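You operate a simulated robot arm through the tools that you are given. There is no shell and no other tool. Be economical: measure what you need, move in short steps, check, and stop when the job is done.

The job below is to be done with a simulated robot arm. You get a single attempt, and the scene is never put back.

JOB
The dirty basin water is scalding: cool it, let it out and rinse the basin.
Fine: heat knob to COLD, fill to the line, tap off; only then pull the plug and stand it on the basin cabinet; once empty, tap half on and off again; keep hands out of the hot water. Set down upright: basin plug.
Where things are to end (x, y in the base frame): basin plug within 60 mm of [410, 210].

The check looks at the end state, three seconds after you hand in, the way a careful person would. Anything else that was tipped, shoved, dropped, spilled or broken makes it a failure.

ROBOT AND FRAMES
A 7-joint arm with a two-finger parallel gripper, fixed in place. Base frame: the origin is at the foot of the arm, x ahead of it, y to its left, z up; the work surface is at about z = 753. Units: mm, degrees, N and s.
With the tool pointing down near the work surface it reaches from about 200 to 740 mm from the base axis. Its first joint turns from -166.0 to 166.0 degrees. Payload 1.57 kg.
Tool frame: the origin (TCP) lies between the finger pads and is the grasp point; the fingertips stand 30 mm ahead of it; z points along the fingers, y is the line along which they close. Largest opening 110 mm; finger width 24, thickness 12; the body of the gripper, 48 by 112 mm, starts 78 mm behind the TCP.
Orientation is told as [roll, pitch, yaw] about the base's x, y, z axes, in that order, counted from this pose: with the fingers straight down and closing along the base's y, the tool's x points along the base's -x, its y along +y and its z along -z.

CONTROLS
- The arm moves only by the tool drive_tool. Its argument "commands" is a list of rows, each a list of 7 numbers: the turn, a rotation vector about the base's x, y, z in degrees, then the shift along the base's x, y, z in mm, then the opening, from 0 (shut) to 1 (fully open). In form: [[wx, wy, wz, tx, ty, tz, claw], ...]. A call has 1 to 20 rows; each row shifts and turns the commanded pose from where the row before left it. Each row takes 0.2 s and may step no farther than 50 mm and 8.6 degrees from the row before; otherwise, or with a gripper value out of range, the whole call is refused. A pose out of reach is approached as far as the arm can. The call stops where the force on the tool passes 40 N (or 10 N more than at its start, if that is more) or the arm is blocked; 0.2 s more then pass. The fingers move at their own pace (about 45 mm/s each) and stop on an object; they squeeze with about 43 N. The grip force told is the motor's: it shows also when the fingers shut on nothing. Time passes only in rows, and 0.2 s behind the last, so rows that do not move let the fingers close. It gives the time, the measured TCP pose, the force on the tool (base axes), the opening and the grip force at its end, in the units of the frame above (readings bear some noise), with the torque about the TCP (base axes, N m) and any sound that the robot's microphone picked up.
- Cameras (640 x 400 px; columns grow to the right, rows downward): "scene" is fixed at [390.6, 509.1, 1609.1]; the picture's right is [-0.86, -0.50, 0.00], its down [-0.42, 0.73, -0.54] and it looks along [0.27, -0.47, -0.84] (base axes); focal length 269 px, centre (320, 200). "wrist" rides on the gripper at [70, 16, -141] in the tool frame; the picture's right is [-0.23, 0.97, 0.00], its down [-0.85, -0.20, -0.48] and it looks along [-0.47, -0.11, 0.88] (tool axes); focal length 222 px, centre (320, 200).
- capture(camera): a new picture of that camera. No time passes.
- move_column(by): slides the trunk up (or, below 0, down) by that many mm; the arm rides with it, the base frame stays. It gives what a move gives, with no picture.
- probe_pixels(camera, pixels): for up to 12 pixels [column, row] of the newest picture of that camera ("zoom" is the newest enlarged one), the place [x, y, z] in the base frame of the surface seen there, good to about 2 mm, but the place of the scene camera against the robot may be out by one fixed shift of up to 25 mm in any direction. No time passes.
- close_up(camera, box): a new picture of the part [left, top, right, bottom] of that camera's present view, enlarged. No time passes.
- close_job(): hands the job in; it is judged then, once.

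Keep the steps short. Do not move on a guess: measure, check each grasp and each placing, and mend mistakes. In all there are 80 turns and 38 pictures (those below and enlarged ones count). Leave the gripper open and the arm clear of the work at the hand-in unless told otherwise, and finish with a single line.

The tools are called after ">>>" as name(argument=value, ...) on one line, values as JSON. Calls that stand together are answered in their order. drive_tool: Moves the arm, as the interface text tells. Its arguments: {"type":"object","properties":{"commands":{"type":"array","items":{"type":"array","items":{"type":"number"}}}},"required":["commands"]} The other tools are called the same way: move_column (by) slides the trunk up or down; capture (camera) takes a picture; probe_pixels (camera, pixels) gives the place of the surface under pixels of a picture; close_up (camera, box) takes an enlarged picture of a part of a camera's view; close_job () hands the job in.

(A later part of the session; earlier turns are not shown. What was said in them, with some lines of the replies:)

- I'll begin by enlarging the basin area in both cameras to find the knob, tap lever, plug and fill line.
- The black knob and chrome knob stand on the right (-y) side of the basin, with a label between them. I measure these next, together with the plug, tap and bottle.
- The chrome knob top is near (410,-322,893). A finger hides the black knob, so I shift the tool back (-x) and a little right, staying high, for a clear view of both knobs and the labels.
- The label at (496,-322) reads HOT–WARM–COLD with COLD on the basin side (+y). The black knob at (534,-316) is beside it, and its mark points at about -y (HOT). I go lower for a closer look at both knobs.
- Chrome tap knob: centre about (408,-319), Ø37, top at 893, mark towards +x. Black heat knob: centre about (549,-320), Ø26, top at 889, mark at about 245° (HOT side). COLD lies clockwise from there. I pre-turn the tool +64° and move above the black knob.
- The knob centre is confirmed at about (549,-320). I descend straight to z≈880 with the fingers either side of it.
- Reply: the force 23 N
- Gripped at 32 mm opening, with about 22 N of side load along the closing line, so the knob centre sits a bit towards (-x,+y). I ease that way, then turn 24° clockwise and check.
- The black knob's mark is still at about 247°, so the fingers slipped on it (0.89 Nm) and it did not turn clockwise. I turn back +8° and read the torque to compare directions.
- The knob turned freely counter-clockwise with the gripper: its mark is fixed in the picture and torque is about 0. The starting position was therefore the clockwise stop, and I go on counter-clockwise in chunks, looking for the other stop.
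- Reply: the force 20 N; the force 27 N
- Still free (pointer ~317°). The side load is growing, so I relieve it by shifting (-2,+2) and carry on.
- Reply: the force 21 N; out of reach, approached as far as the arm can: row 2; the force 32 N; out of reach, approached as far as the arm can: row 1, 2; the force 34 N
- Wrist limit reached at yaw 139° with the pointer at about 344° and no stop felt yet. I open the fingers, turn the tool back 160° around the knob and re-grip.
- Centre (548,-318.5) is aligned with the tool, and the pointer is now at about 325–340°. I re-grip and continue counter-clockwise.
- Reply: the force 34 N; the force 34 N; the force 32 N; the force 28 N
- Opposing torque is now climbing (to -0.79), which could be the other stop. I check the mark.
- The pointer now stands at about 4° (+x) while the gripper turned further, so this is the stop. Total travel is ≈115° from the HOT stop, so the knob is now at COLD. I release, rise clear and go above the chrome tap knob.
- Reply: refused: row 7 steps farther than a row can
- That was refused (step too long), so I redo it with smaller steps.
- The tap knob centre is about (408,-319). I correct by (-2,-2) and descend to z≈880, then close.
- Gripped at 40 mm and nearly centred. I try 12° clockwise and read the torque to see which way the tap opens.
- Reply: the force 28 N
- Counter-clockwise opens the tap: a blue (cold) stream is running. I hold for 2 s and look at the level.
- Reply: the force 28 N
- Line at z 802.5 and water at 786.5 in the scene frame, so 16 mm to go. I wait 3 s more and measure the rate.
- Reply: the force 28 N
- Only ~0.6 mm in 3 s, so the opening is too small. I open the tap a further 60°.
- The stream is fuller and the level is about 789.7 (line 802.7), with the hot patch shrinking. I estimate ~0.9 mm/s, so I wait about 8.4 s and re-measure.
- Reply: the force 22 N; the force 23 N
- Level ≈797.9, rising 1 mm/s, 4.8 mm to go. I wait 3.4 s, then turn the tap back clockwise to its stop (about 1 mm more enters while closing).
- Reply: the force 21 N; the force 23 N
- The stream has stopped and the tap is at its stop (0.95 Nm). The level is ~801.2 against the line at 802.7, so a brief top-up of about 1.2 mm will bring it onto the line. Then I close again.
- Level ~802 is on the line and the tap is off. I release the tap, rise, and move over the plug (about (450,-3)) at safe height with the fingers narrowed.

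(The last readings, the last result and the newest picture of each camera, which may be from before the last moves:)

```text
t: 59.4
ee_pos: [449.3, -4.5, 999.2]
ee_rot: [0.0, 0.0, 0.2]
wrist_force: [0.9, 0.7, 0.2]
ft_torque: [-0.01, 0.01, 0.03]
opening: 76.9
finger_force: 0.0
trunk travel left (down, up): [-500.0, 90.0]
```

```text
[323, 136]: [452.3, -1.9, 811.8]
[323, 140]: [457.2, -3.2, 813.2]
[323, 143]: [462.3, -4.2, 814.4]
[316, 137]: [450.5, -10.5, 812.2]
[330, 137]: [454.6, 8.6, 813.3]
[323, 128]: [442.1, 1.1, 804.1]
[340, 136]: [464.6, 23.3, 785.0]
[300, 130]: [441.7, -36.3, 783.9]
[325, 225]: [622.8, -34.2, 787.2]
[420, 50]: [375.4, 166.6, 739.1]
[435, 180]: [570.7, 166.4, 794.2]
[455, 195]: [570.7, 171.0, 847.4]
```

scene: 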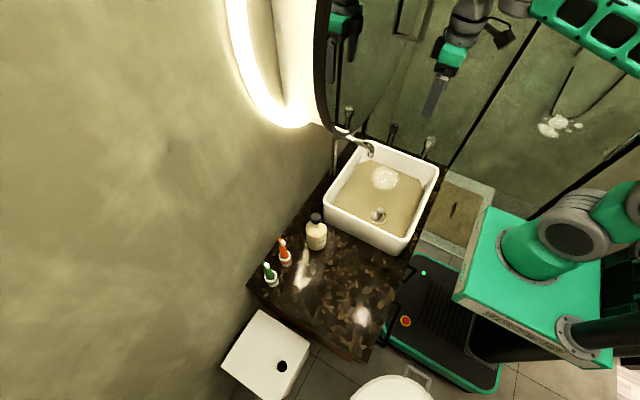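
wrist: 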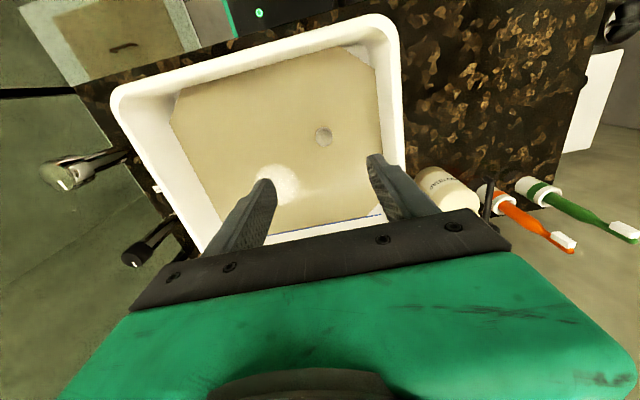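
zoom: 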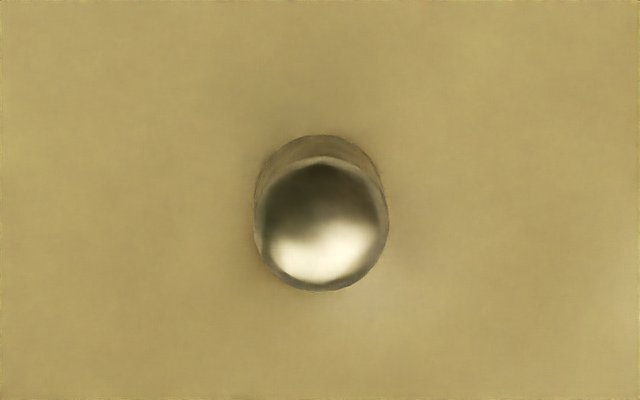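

The plug's knob is at (453.5,-1.5), Ø≈20, top 813; water is at ~785. With TCP at 822 the fingertips stay at ~792, above the water. I descend there and close.

>>> drive_tool(commands=[[0, 0, 0, 4, 3, -35, 0.5], [0, 0, 0, 0, 0, -35, 0.5], [0, 0, 0, 0, 0, -35, 0.5], [0, 0, 0, 0, 0, -35, 0.5], [0, 0, 0, 0, 0, -37, 0.5], [0, 0, 0, 0, 0, 0, 0.5], [0, 0, 0, 0, 0, 0, 0], [0, 0, 0, 0, 0, 0, 0], [0, 0, 0, 0, 0, 0, 0], [0, 0, 0, 0, 0, 0, 0]])

```text
t: 61.6
ee_pos: [453.0, -2.9, 823.9]
ee_rot: [0.0, 0.1, 0.2]
wrist_force: [0.6, 1.1, 0.5]
ft_torque: [0.07, -0.02, 0.06]
opening: 23.0
finger_force: 32.5
trunk travel left (down, up): [-500.0, 90.0]
```

Gripped at 23 mm opening. I pull straight up, gently at first.

>>> drive_tool(commands=[[0, 0, 0, 0, 0, 0, 0], [0, 0, 0, 0, 0, 5, 0], [0, 0, 0, 0, 0, 10, 0], [0, 0, 0, 0, 0, 15, 0], [0, 0, 0, 0, 0, 20, 0], [0, 0, 0, 0, 0, 25, 0], [0, 0, 0, 0, 0, 25, 0], [0, 0, 0, 0, 0, 25, 0], [0, 0, 0, 0, 0, 25, 0], [0, 0, 0, 0, 0, 0, 0]])

>>> capture(camera="wrist")

```text
t: 63.8
ee_pos: [454.1, -3.8, 974.7]
ee_rot: [-0.1, 0.0, 0.3]
wrist_force: [0.5, 0.8, -0.8]
ft_torque: [0.0, 0.01, 0.0]
opening: 23.1
finger_force: 35.7
trunk travel left (down, up): [-500.0, 90.0]
```

```text
9 pictures are left
```

wrist: 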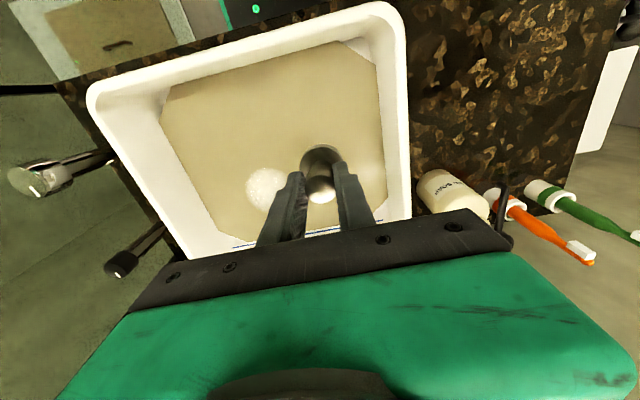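

The plug is out and held. I carry it over to (410,210) at this height.

>>> drive_tool(commands=[[0, 0, 0, -8, 36, 0, 0], [0, 0, 0, -8, 36, 0, 0], [0, 0, 0, -7, 36, 0, 0], [0, 0, 0, -7, 36, 0, 0], [0, 0, 0, -7, 35, 0, 0], [0, 0, 0, -7, 35, 0, 0], [0, 0, 0, 0, 0, 0, 0], [0, 0, 0, 0, 0, -30, 0], [0, 0, 0, 0, 0, -30, 0], [0, 0, 0, 0, 0, -30, 0], [0, 0, 0, 0, 0, -20, 0], [0, 0, 0, 0, 0, 0, 0]])

>>> close_up(camera="scene", box=[272, 100, 432, 220])

```text
t: 66.4
ee_pos: [408.6, 212.4, 861.1]
ee_rot: [0.1, -0.1, 0.2]
wrist_force: [-1.1, 0.1, -0.2]
ft_torque: [-0.02, 0.03, -0.01]
opening: 23.1
finger_force: 35.5
trunk travel left (down, up): [-500.0, 90.0]
```

```text
3.33 times, centred on (352, 160) of scene
```

zoom: 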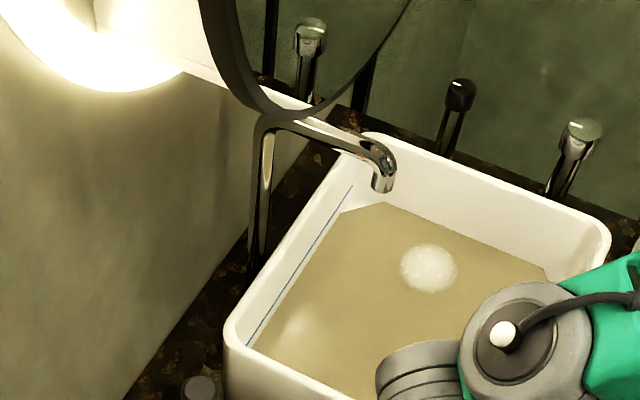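

The water is draining. The arm hides the plug here, so I lower slowly and watch the vertical force for contact.

>>> drive_tool(commands=[[0, 0, 0, 0, 0, -5, 0], [0, 0, 0, 0, 0, -5, 0], [0, 0, 0, 0, 0, -5, 0], [0, 0, 0, 0, 0, -5, 0], [0, 0, 0, 0, 0, -4, 0]])

>>> drive_tool(commands=[[0, 0, 0, 0, 0, -3, 0], [0, 0, 0, 0, 0, -3, 0], [0, 0, 0, 0, 0, -3, 0], [0, 0, 0, 0, 0, -3, 0], [0, 0, 0, 0, 0, -2, 0]])

>>> drive_tool(commands=[[0, 0, 0, 0, 0, -2, 0], [0, 0, 0, 0, 0, -2, 0], [0, 0, 0, 0, 0, -2, 0]])

```text
t: 67.6
ee_pos: [409.5, 210.0, 838.3]
ee_rot: [0.1, -0.1, 0.2]
wrist_force: [0.0, -0.3, 0.3]
ft_torque: [0.0, 0.02, -0.02]
opening: 23.1
finger_force: 35.7
trunk travel left (down, up): [-500.0, 90.0]
```

```text
t: 68.8
ee_pos: [409.3, 210.2, 825.6]
ee_rot: [0.0, 0.0, 0.2]
wrist_force: [0.0, 0.9, -1.4]
ft_torque: [-0.01, 0.0, -0.01]
opening: 23.1
finger_force: 35.1
trunk travel left (down, up): [-500.0, 90.0]
```

```text
t: 69.6
ee_pos: [409.4, 210.7, 818.8]
ee_rot: [0.0, 0.0, 0.2]
wrist_force: [0.2, -0.2, -1.1]
ft_torque: [-0.04, 0.03, 0.0]
opening: 23.3
finger_force: 35.4
trunk travel left (down, up): [-500.0, 90.0]
```

>>> drive_tool(commands=[[0, 0, 0, 0, 0, -2, 0], [0, 0, 0, 0, 0, -2, 0], [0, 0, 0, 0, 0, -2, 0]])

>>> drive_tool(commands=[[0, 0, 0, 0, 0, -2, 0], [0, 0, 0, 0, 0, -2, 0]])

>>> close_up(camera="wrist", box=[240, 100, 400, 220])

```text
t: 70.4
ee_pos: [408.6, 210.0, 811.6]
ee_rot: [0.1, 0.0, 0.2]
wrist_force: [0.4, 0.3, -0.3]
ft_torque: [-0.01, -0.01, 0.01]
opening: 22.8
finger_force: 35.3
trunk travel left (down, up): [-500.0, 90.0]
```

```text
t: 71.0
ee_pos: [409.9, 209.9, 807.9]
ee_rot: [-0.1, 0.0, 0.3]
wrist_force: [-0.3, 0.6, -1.0]
ft_torque: [0.0, -0.03, 0.0]
opening: 23.2
finger_force: 35.2
trunk travel left (down, up): [-500.0, 90.0]
```

```text
3.33 times, centred on (320, 160) of wrist
```

zoom: 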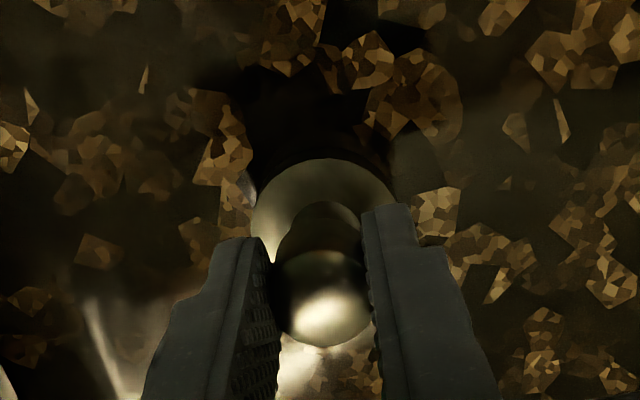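

>>> probe_pixels(camera="zoom", pixels=[[320, 175], [280, 190], [265, 215], [320, 310], [320, 230], [320, 140], [200, 170], [440, 200]])

```text
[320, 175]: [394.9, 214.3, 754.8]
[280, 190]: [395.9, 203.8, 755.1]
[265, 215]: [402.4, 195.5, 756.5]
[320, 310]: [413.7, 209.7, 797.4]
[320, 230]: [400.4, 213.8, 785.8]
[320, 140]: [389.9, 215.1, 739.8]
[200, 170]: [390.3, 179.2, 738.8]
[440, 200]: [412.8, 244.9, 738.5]
```

The plug's flange top is at 755 and the counter at 739, so a few mm remain. I keep lowering 2 mm at a time.

>>> drive_tool(commands=[[0, 0, 0, 0, 0, -2, 0], [0, 0, 0, 0, 0, -1, 0]])

>>> drive_tool(commands=[[0, 0, 0, 0, 0, -1, 0], [0, 0, 0, 0, 0, -1, 0]])

>>> drive_tool(commands=[[0, 0, 0, 0, 0, -1, 0], [0, 0, 0, 0, 0, -1, 0]])

```text
t: 71.6
ee_pos: [409.2, 209.9, 806.4]
ee_rot: [0.1, -0.1, 0.2]
wrist_force: [-3.3, 2.1, 13.0]
ft_torque: [-0.08, 0.19, -0.03]
opening: 23.4
finger_force: 35.4
trunk travel left (down, up): [-500.0, 90.0]
```

```text
t: 72.2
ee_pos: [409.8, 211.2, 806.0]
ee_rot: [0.2, -0.3, 0.3]
wrist_force: [-2.9, 7.2, 27.1]
ft_torque: [0.1, 0.19, -0.04]
opening: 23.1
finger_force: 35.4
trunk travel left (down, up): [-500.0, 90.0]
```

```text
t: 72.8
ee_pos: [409.1, 210.6, 802.6]
ee_rot: [0.1, -0.2, 0.2]
wrist_force: [2.1, 9.4, 28.3]
ft_torque: [0.08, -0.22, 0.05]
opening: 22.9
finger_force: 35.1
trunk travel left (down, up): [-500.0, 90.0]
```

Contact: 27 N upward at z≈806. I ease up 3 mm, open slowly and rise straight.

>>> drive_tool(commands=[[0, 0, 0, 0, 0, 2, 0], [0, 0, 0, 0, 0, 1, 0], [0, 0, 0, 0, 0, 0, 0]])

>>> drive_tool(commands=[[0, 0, 0, 0, 0, 0, 0.3], [0, 0, 0, 0, 0, 0, 0.5], [0, 0, 0, 0, 0, 0, 0.6], [0, 0, 0, 0, 0, 0, 0.6], [0, 0, 0, 0, 0, 20, 0.6], [0, 0, 0, 0, 0, 40, 0.6], [0, 0, 0, 0, 0, 40, 0.6], [0, 0, 0, 0, 0, 45, 0.6], [0, 0, 0, 0, 0, 45, 0.6], [0, 0, 0, 0, 0, 0, 0.6]])

>>> capture(camera="wrist")

>>> probe_pixels(camera="wrist", pixels=[[323, 136], [323, 130], [323, 124], [300, 140], [200, 120], [120, 130]])

```text
t: 73.6
ee_pos: [406.1, 207.3, 802.2]
ee_rot: [0.0, 0.2, 0.1]
wrist_force: [1.7, -1.2, 2.5]
ft_torque: [-0.15, -0.13, -0.03]
opening: 23.1
finger_force: 35.6
trunk travel left (down, up): [-500.0, 90.0]
```

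```text
t: 75.8
ee_pos: [409.3, 212.1, 993.3]
ee_rot: [0.1, 0.0, 0.2]
wrist_force: [-0.4, 0.2, -0.1]
ft_torque: [0.0, -0.02, -0.02]
opening: 66.0
finger_force: 0.0
trunk travel left (down, up): [-500.0, 90.0]
```

```text
6 pictures are left
```

wrist: 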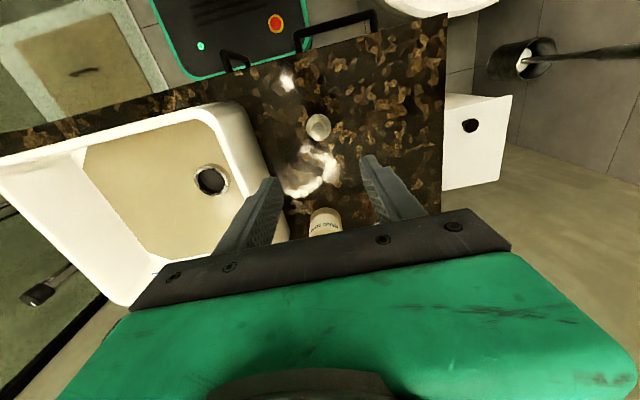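

```text
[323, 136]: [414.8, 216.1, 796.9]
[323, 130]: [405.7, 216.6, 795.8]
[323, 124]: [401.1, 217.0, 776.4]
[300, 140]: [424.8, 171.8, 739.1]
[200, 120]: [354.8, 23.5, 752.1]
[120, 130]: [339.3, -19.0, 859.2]
```

The plug stands upright at about (408,211), top 797. The basin is nearly drained. I go back above the tap knob while it empties.

>>> drive_tool(commands=[[0, 0, 0, 0, -41, 0, 0.7], [0, 0, 0, 0, -41, 0, 0.7], [0, 0, 0, 0, -41, 0, 0.7], [0, 0, 0, 0, -41, 0, 0.7], [0, 0, 0, 0, -41, 0, 0.7], [0, 0, 0, 0, -41, 0, 0.7], [0, 0, 0, 0, -41, 0, 0.7], [0, 0, 0, 0, -41, 0, 0.7], [0, 0, 0, 0, -41, 0, 0.7], [0, 0, 5, 0, -41, 0, 0.7], [0, 0, 5, 0, -41, 0, 0.7], [0, 0, 5, 0, -40, 0, 0.7], [0, 0, 5, 0, -40, 0, 0.7], [0, 0, 0, 0, 0, 0, 0.7], [0, 0, 0, 0, 0, 0, 0.7], [0, 0, 0, 0, 0, 0, 0.7], [0, 0, 0, 0, 0, 0, 0.7]])

>>> drive_tool(commands=[[0, 0, 0, 0, 0, -28, 0.7], [0, 0, 0, 0, 0, -29, 0.7], [0, 0, 0, 0, 0, -29, 0.7], [0, 0, 0, 0, 0, -29, 0.7], [0, 0, 0, 0, 0, 0, 0.7], [0, 0, 0, 0, 0, 0, 0], [0, 0, 0, 0, 0, 0, 0], [0, 0, 0, 0, 0, 0, 0], [0, 0, 0, 0, 0, 0, 0], [0, 0, 0, 0, 0, 0, 0]])

>>> close_up(camera="scene", box=[304, 120, 464, 240])

>>> probe_pixels(camera="zoom", pixels=[[400, 250], [250, 230], [200, 330], [330, 160], [330, 220]])

```text
t: 79.4
ee_pos: [408.8, -323.9, 995.2]
ee_rot: [0.0, 0.1, 20.2]
wrist_force: [-0.7, -0.1, -1.0]
ft_torque: [0.01, 0.0, -0.01]
opening: 77.1
finger_force: 0.0
trunk travel left (down, up): [-500.0, 90.0]
```

```text
t: 81.6
ee_pos: [408.3, -321.2, 882.3]
ee_rot: [0.1, 0.0, 20.2]
wrist_force: [-5.0, 9.0, 0.0]
ft_torque: [0.1, 0.1, 0.01]
opening: 39.4
finger_force: 40.0
trunk travel left (down, up): [-500.0, 90.0]
```

```text
3.33 times, centred on (384, 180) of scene
```

zoom: 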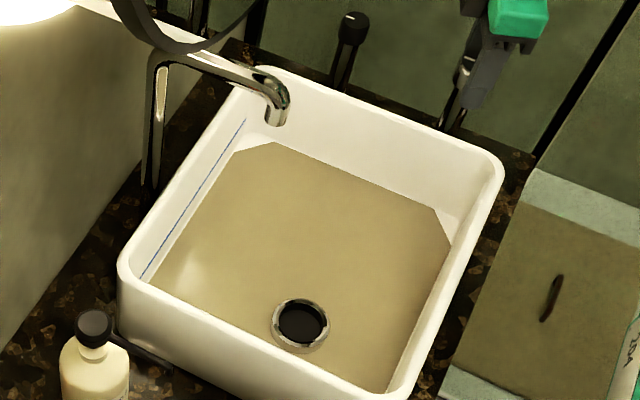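

```text
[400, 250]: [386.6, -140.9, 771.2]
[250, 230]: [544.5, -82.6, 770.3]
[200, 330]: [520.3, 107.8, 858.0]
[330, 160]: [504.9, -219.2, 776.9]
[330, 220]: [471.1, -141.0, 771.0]
```

Drain visible and the surface is at z≈771 in the scene frame; this may be the dirty floor or a remnant of water. I wait 8 s and compare.

>>> drive_tool(commands=[[0, 0, 0, 0, 0, 0, 0], [0, 0, 0, 0, 0, 0, 0], [0, 0, 0, 0, 0, 0, 0], [0, 0, 0, 0, 0, 0, 0], [0, 0, 0, 0, 0, 0, 0], [0, 0, 0, 0, 0, 0, 0], [0, 0, 0, 0, 0, 0, 0], [0, 0, 0, 0, 0, 0, 0], [0, 0, 0, 0, 0, 0, 0], [0, 0, 0, 0, 0, 0, 0], [0, 0, 0, 0, 0, 0, 0], [0, 0, 0, 0, 0, 0, 0], [0, 0, 0, 0, 0, 0, 0], [0, 0, 0, 0, 0, 0, 0], [0, 0, 0, 0, 0, 0, 0], [0, 0, 0, 0, 0, 0, 0], [0, 0, 0, 0, 0, 0, 0], [0, 0, 0, 0, 0, 0, 0], [0, 0, 0, 0, 0, 0, 0], [0, 0, 0, 0, 0, 0, 0]])

>>> drive_tool(commands=[[0, 0, 0, 0, 0, 0, 0], [0, 0, 0, 0, 0, 0, 0], [0, 0, 0, 0, 0, 0, 0], [0, 0, 0, 0, 0, 0, 0], [0, 0, 0, 0, 0, 0, 0], [0, 0, 0, 0, 0, 0, 0], [0, 0, 0, 0, 0, 0, 0], [0, 0, 0, 0, 0, 0, 0], [0, 0, 0, 0, 0, 0, 0], [0, 0, 0, 0, 0, 0, 0], [0, 0, 0, 0, 0, 0, 0], [0, 0, 0, 0, 0, 0, 0], [0, 0, 0, 0, 0, 0, 0], [0, 0, 0, 0, 0, 0, 0], [0, 0, 0, 0, 0, 0, 0], [0, 0, 0, 0, 0, 0, 0], [0, 0, 0, 0, 0, 0, 0], [0, 0, 0, 0, 0, 0, 0], [0, 0, 0, 0, 0, 0, 0], [0, 0, 0, 0, 0, 0, 0]])

>>> close_up(camera="scene", box=[304, 120, 464, 240])

>>> probe_pixels(camera="zoom", pixels=[[400, 250], [250, 230], [240, 270], [330, 160], [330, 220]])

```text
t: 85.8
ee_pos: [409.2, -320.5, 881.2]
ee_rot: [0.0, -0.1, 20.2]
wrist_force: [-12.3, 16.1, -14.6]
ft_torque: [-0.2, 0.06, 0.02]
opening: 39.0
finger_force: 44.3
trunk travel left (down, up): [-500.0, 90.0]
```

```text
t: 90.0
ee_pos: [408.6, -320.5, 881.7]
ee_rot: [0.1, 0.0, 20.2]
wrist_force: [-10.7, 20.5, -15.0]
ft_torque: [-0.2, -0.07, 0.0]
opening: 39.2
finger_force: 44.7
trunk travel left (down, up): [-500.0, 90.0]
```

```text
3.33 times, centred on (384, 180) of scene
```

zoom: 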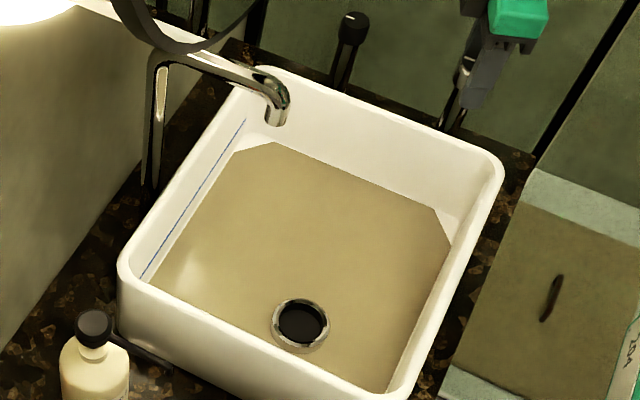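

```text
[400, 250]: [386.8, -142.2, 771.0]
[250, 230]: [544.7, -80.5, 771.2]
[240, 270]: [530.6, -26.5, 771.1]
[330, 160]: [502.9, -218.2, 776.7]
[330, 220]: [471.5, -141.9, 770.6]
```

No change, so the basin is empty and the brown is residue on the floor. I open the tap about 56° (half) and let it rinse for 3 s.

>>> drive_tool(commands=[[0, 0, 8, 0, 0, 0, 0], [0, 0, 8, 0, 0, 0, 0], [0, 0, 8, 0, 0, 0, 0], [0, 0, 8, 0, 0, 0, 0], [0, 0, 8, 0, 0, 0, 0], [0, 0, 8, 0, 0, 0, 0], [0, 0, 8, 0, 0, 0, 0], [0, 0, 0, 0, 0, 0, 0], [0, 0, 0, 0, 0, 0, 0], [0, 0, 0, 0, 0, 0, 0], [0, 0, 0, 0, 0, 0, 0], [0, 0, 0, 0, 0, 0, 0], [0, 0, 0, 0, 0, 0, 0], [0, 0, 0, 0, 0, 0, 0], [0, 0, 0, 0, 0, 0, 0], [0, 0, 0, 0, 0, 0, 0], [0, 0, 0, 0, 0, 0, 0], [0, 0, 0, 0, 0, 0, 0], [0, 0, 0, 0, 0, 0, 0], [0, 0, 0, 0, 0, 0, 0]])

>>> close_up(camera="scene", box=[304, 120, 464, 240])

```text
t: 94.2
ee_pos: [409.3, -321.8, 879.9]
ee_rot: [-0.2, 0.1, 76.2]
wrist_force: [15.8, -4.3, 27.0]
ft_torque: [-0.43, 0.46, -0.03]
opening: 38.6
finger_force: 43.6
trunk travel left (down, up): [-500.0, 90.0]
```

```text
3.33 times, centred on (384, 180) of scene
```

zoom: 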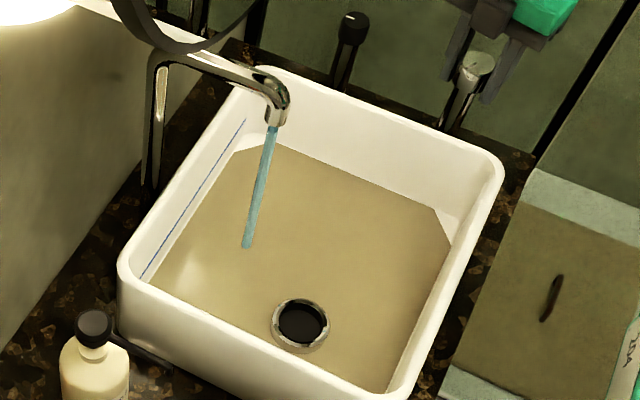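

The stream is running at half and the residue is still brown. I rinse about 8 s longer.

>>> drive_tool(commands=[[0, 0, 0, 0, 0, 0, 0], [0, 0, 0, 0, 0, 0, 0], [0, 0, 0, 0, 0, 0, 0], [0, 0, 0, 0, 0, 0, 0], [0, 0, 0, 0, 0, 0, 0], [0, 0, 0, 0, 0, 0, 0], [0, 0, 0, 0, 0, 0, 0], [0, 0, 0, 0, 0, 0, 0], [0, 0, 0, 0, 0, 0, 0], [0, 0, 0, 0, 0, 0, 0], [0, 0, 0, 0, 0, 0, 0], [0, 0, 0, 0, 0, 0, 0], [0, 0, 0, 0, 0, 0, 0], [0, 0, 0, 0, 0, 0, 0], [0, 0, 0, 0, 0, 0, 0], [0, 0, 0, 0, 0, 0, 0], [0, 0, 0, 0, 0, 0, 0], [0, 0, 0, 0, 0, 0, 0], [0, 0, 0, 0, 0, 0, 0], [0, 0, 0, 0, 0, 0, 0]])

>>> drive_tool(commands=[[0, 0, 0, 0, 0, 0, 0], [0, 0, 0, 0, 0, 0, 0], [0, 0, 0, 0, 0, 0, 0], [0, 0, 0, 0, 0, 0, 0], [0, 0, 0, 0, 0, 0, 0], [0, 0, 0, 0, 0, 0, 0], [0, 0, 0, 0, 0, 0, 0], [0, 0, 0, 0, 0, 0, 0], [0, 0, 0, 0, 0, 0, 0], [0, 0, 0, 0, 0, 0, 0], [0, 0, 0, 0, 0, 0, 0], [0, 0, 0, 0, 0, 0, 0], [0, 0, 0, 0, 0, 0, 0], [0, 0, 0, 0, 0, 0, 0], [0, 0, 0, 0, 0, 0, 0], [0, 0, 0, 0, 0, 0, 0], [0, 0, 0, 0, 0, 0, 0], [0, 0, 0, 0, 0, 0, 0], [0, 0, 0, 0, 0, 0, 0], [0, 0, 0, 0, 0, 0, 0]])

>>> close_up(camera="scene", box=[304, 120, 464, 240])

>>> probe_pixels(camera="zoom", pixels=[[400, 250], [240, 270], [330, 220], [300, 325]])

```text
t: 98.4
ee_pos: [409.7, -322.4, 882.4]
ee_rot: [-0.2, 0.1, 76.2]
wrist_force: [17.3, -3.9, 27.0]
ft_torque: [0.03, 0.44, -0.05]
opening: 38.4
finger_force: 44.2
trunk travel left (down, up): [-500.0, 90.0]
```

```text
t: 102.6
ee_pos: [409.6, -321.3, 880.8]
ee_rot: [-0.3, 0.1, 76.2]
wrist_force: [16.8, -3.9, 26.6]
ft_torque: [0.08, 0.45, -0.02]
opening: 38.7
finger_force: 44.6
trunk travel left (down, up): [-500.0, 90.0]
```

```text
3.33 times, centred on (384, 180) of scene
```

zoom: 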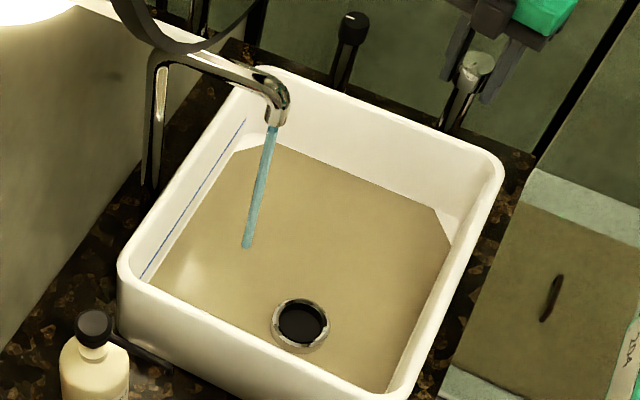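

```text
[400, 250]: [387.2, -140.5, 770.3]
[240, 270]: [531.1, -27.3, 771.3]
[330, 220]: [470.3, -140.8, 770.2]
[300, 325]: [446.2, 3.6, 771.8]
```

The drain hole is clear at floor level with no water building up, and the basin has rinsed ~11 s at half. The floor's colour doesn't change. I close the tap fully clockwise to its stop.

>>> drive_tool(commands=[[0, 0, -8, 0, 0, 0, 0], [0, 0, -8, 0, 0, 0, 0], [0, 0, -8, 0, 0, 0, 0], [0, 0, -8, 0, 0, 0, 0], [0, 0, -8, 0, 0, 0, 0], [0, 0, -8, 0, 0, 0, 0], [0, 0, -8, 0, 0, 0, 0], [0, 0, -6, 0, 0, 0, 0], [0, 0, -6, 0, 0, 0, 0]])

```text
t: 104.6
ee_pos: [407.4, -320.4, 877.9]
ee_rot: [0.1, 0.0, 8.1]
wrist_force: [2.4, 0.3, 21.1]
ft_torque: [-0.34, -0.48, 0.87]
opening: 39.6
finger_force: 44.7
trunk travel left (down, up): [-500.0, 90.0]
```

The stop is felt (0.87 Nm). I release, rise and back off to a clear spot, then look once more at the whole scene.

>>> drive_tool(commands=[[0, 0, 0, 0, 0, 0, 0.7], [0, 0, 0, 0, 0, 0, 0.7], [0, 0, 0, 0, 0, 0, 0.7], [0, 0, 0, 0, 0, 0, 0.7], [0, 0, 0, 0, 0, 40, 0.7], [0, 0, 0, 0, 0, 40, 0.7], [0, 0, 0, 0, 0, 40, 1], [0, 0, 0, 0, 0, 45, 1], [0, 0, 0, 0, 0, 45, 1], [0, 0, 0, 0, 0, 40, 1], [0, 0, 0, -20, 30, 0, 1], [0, 0, 0, -20, 30, 0, 1], [0, 0, 0, 0, 0, 0, 1]])

>>> close_up(camera="scene", box=[260, 110, 460, 260])

```text
t: 107.4
ee_pos: [370.7, -259.8, 1129.8]
ee_rot: [0.1, 0.0, 8.2]
wrist_force: [-0.3, 0.1, -0.7]
ft_torque: [-0.03, -0.01, -0.02]
opening: 110.3
finger_force: 0.1
trunk travel left (down, up): [-500.0, 90.0]
```

```text
2.67 times, centred on (360, 185) of scene
```

zoom: 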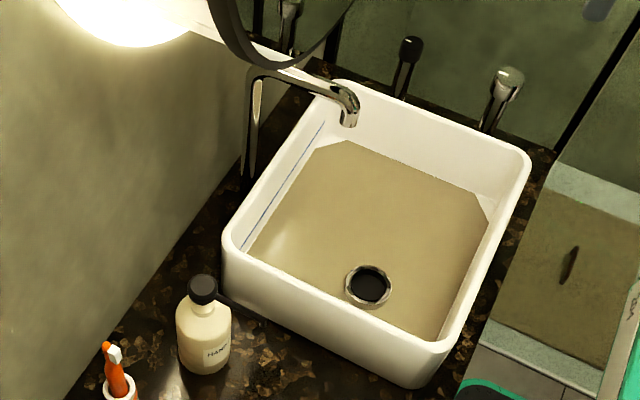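

The tap is off, the basin is empty, the heat knob is at COLD, and the bottle is undisturbed. The plug was seen standing at (408,211), and the arm is clear with the gripper open. I hand in.

>>> close_job()

```text
The job is handed in.
```

I did every step and handed the job in: heat at COLD, basin filled to the line, tap off, plug standing at about (408, 211), basin drained, then rinsed with the tap about half on (the exact half point is unknown) and off again; the basin floor still looks brown after about 11 s of rinsing.
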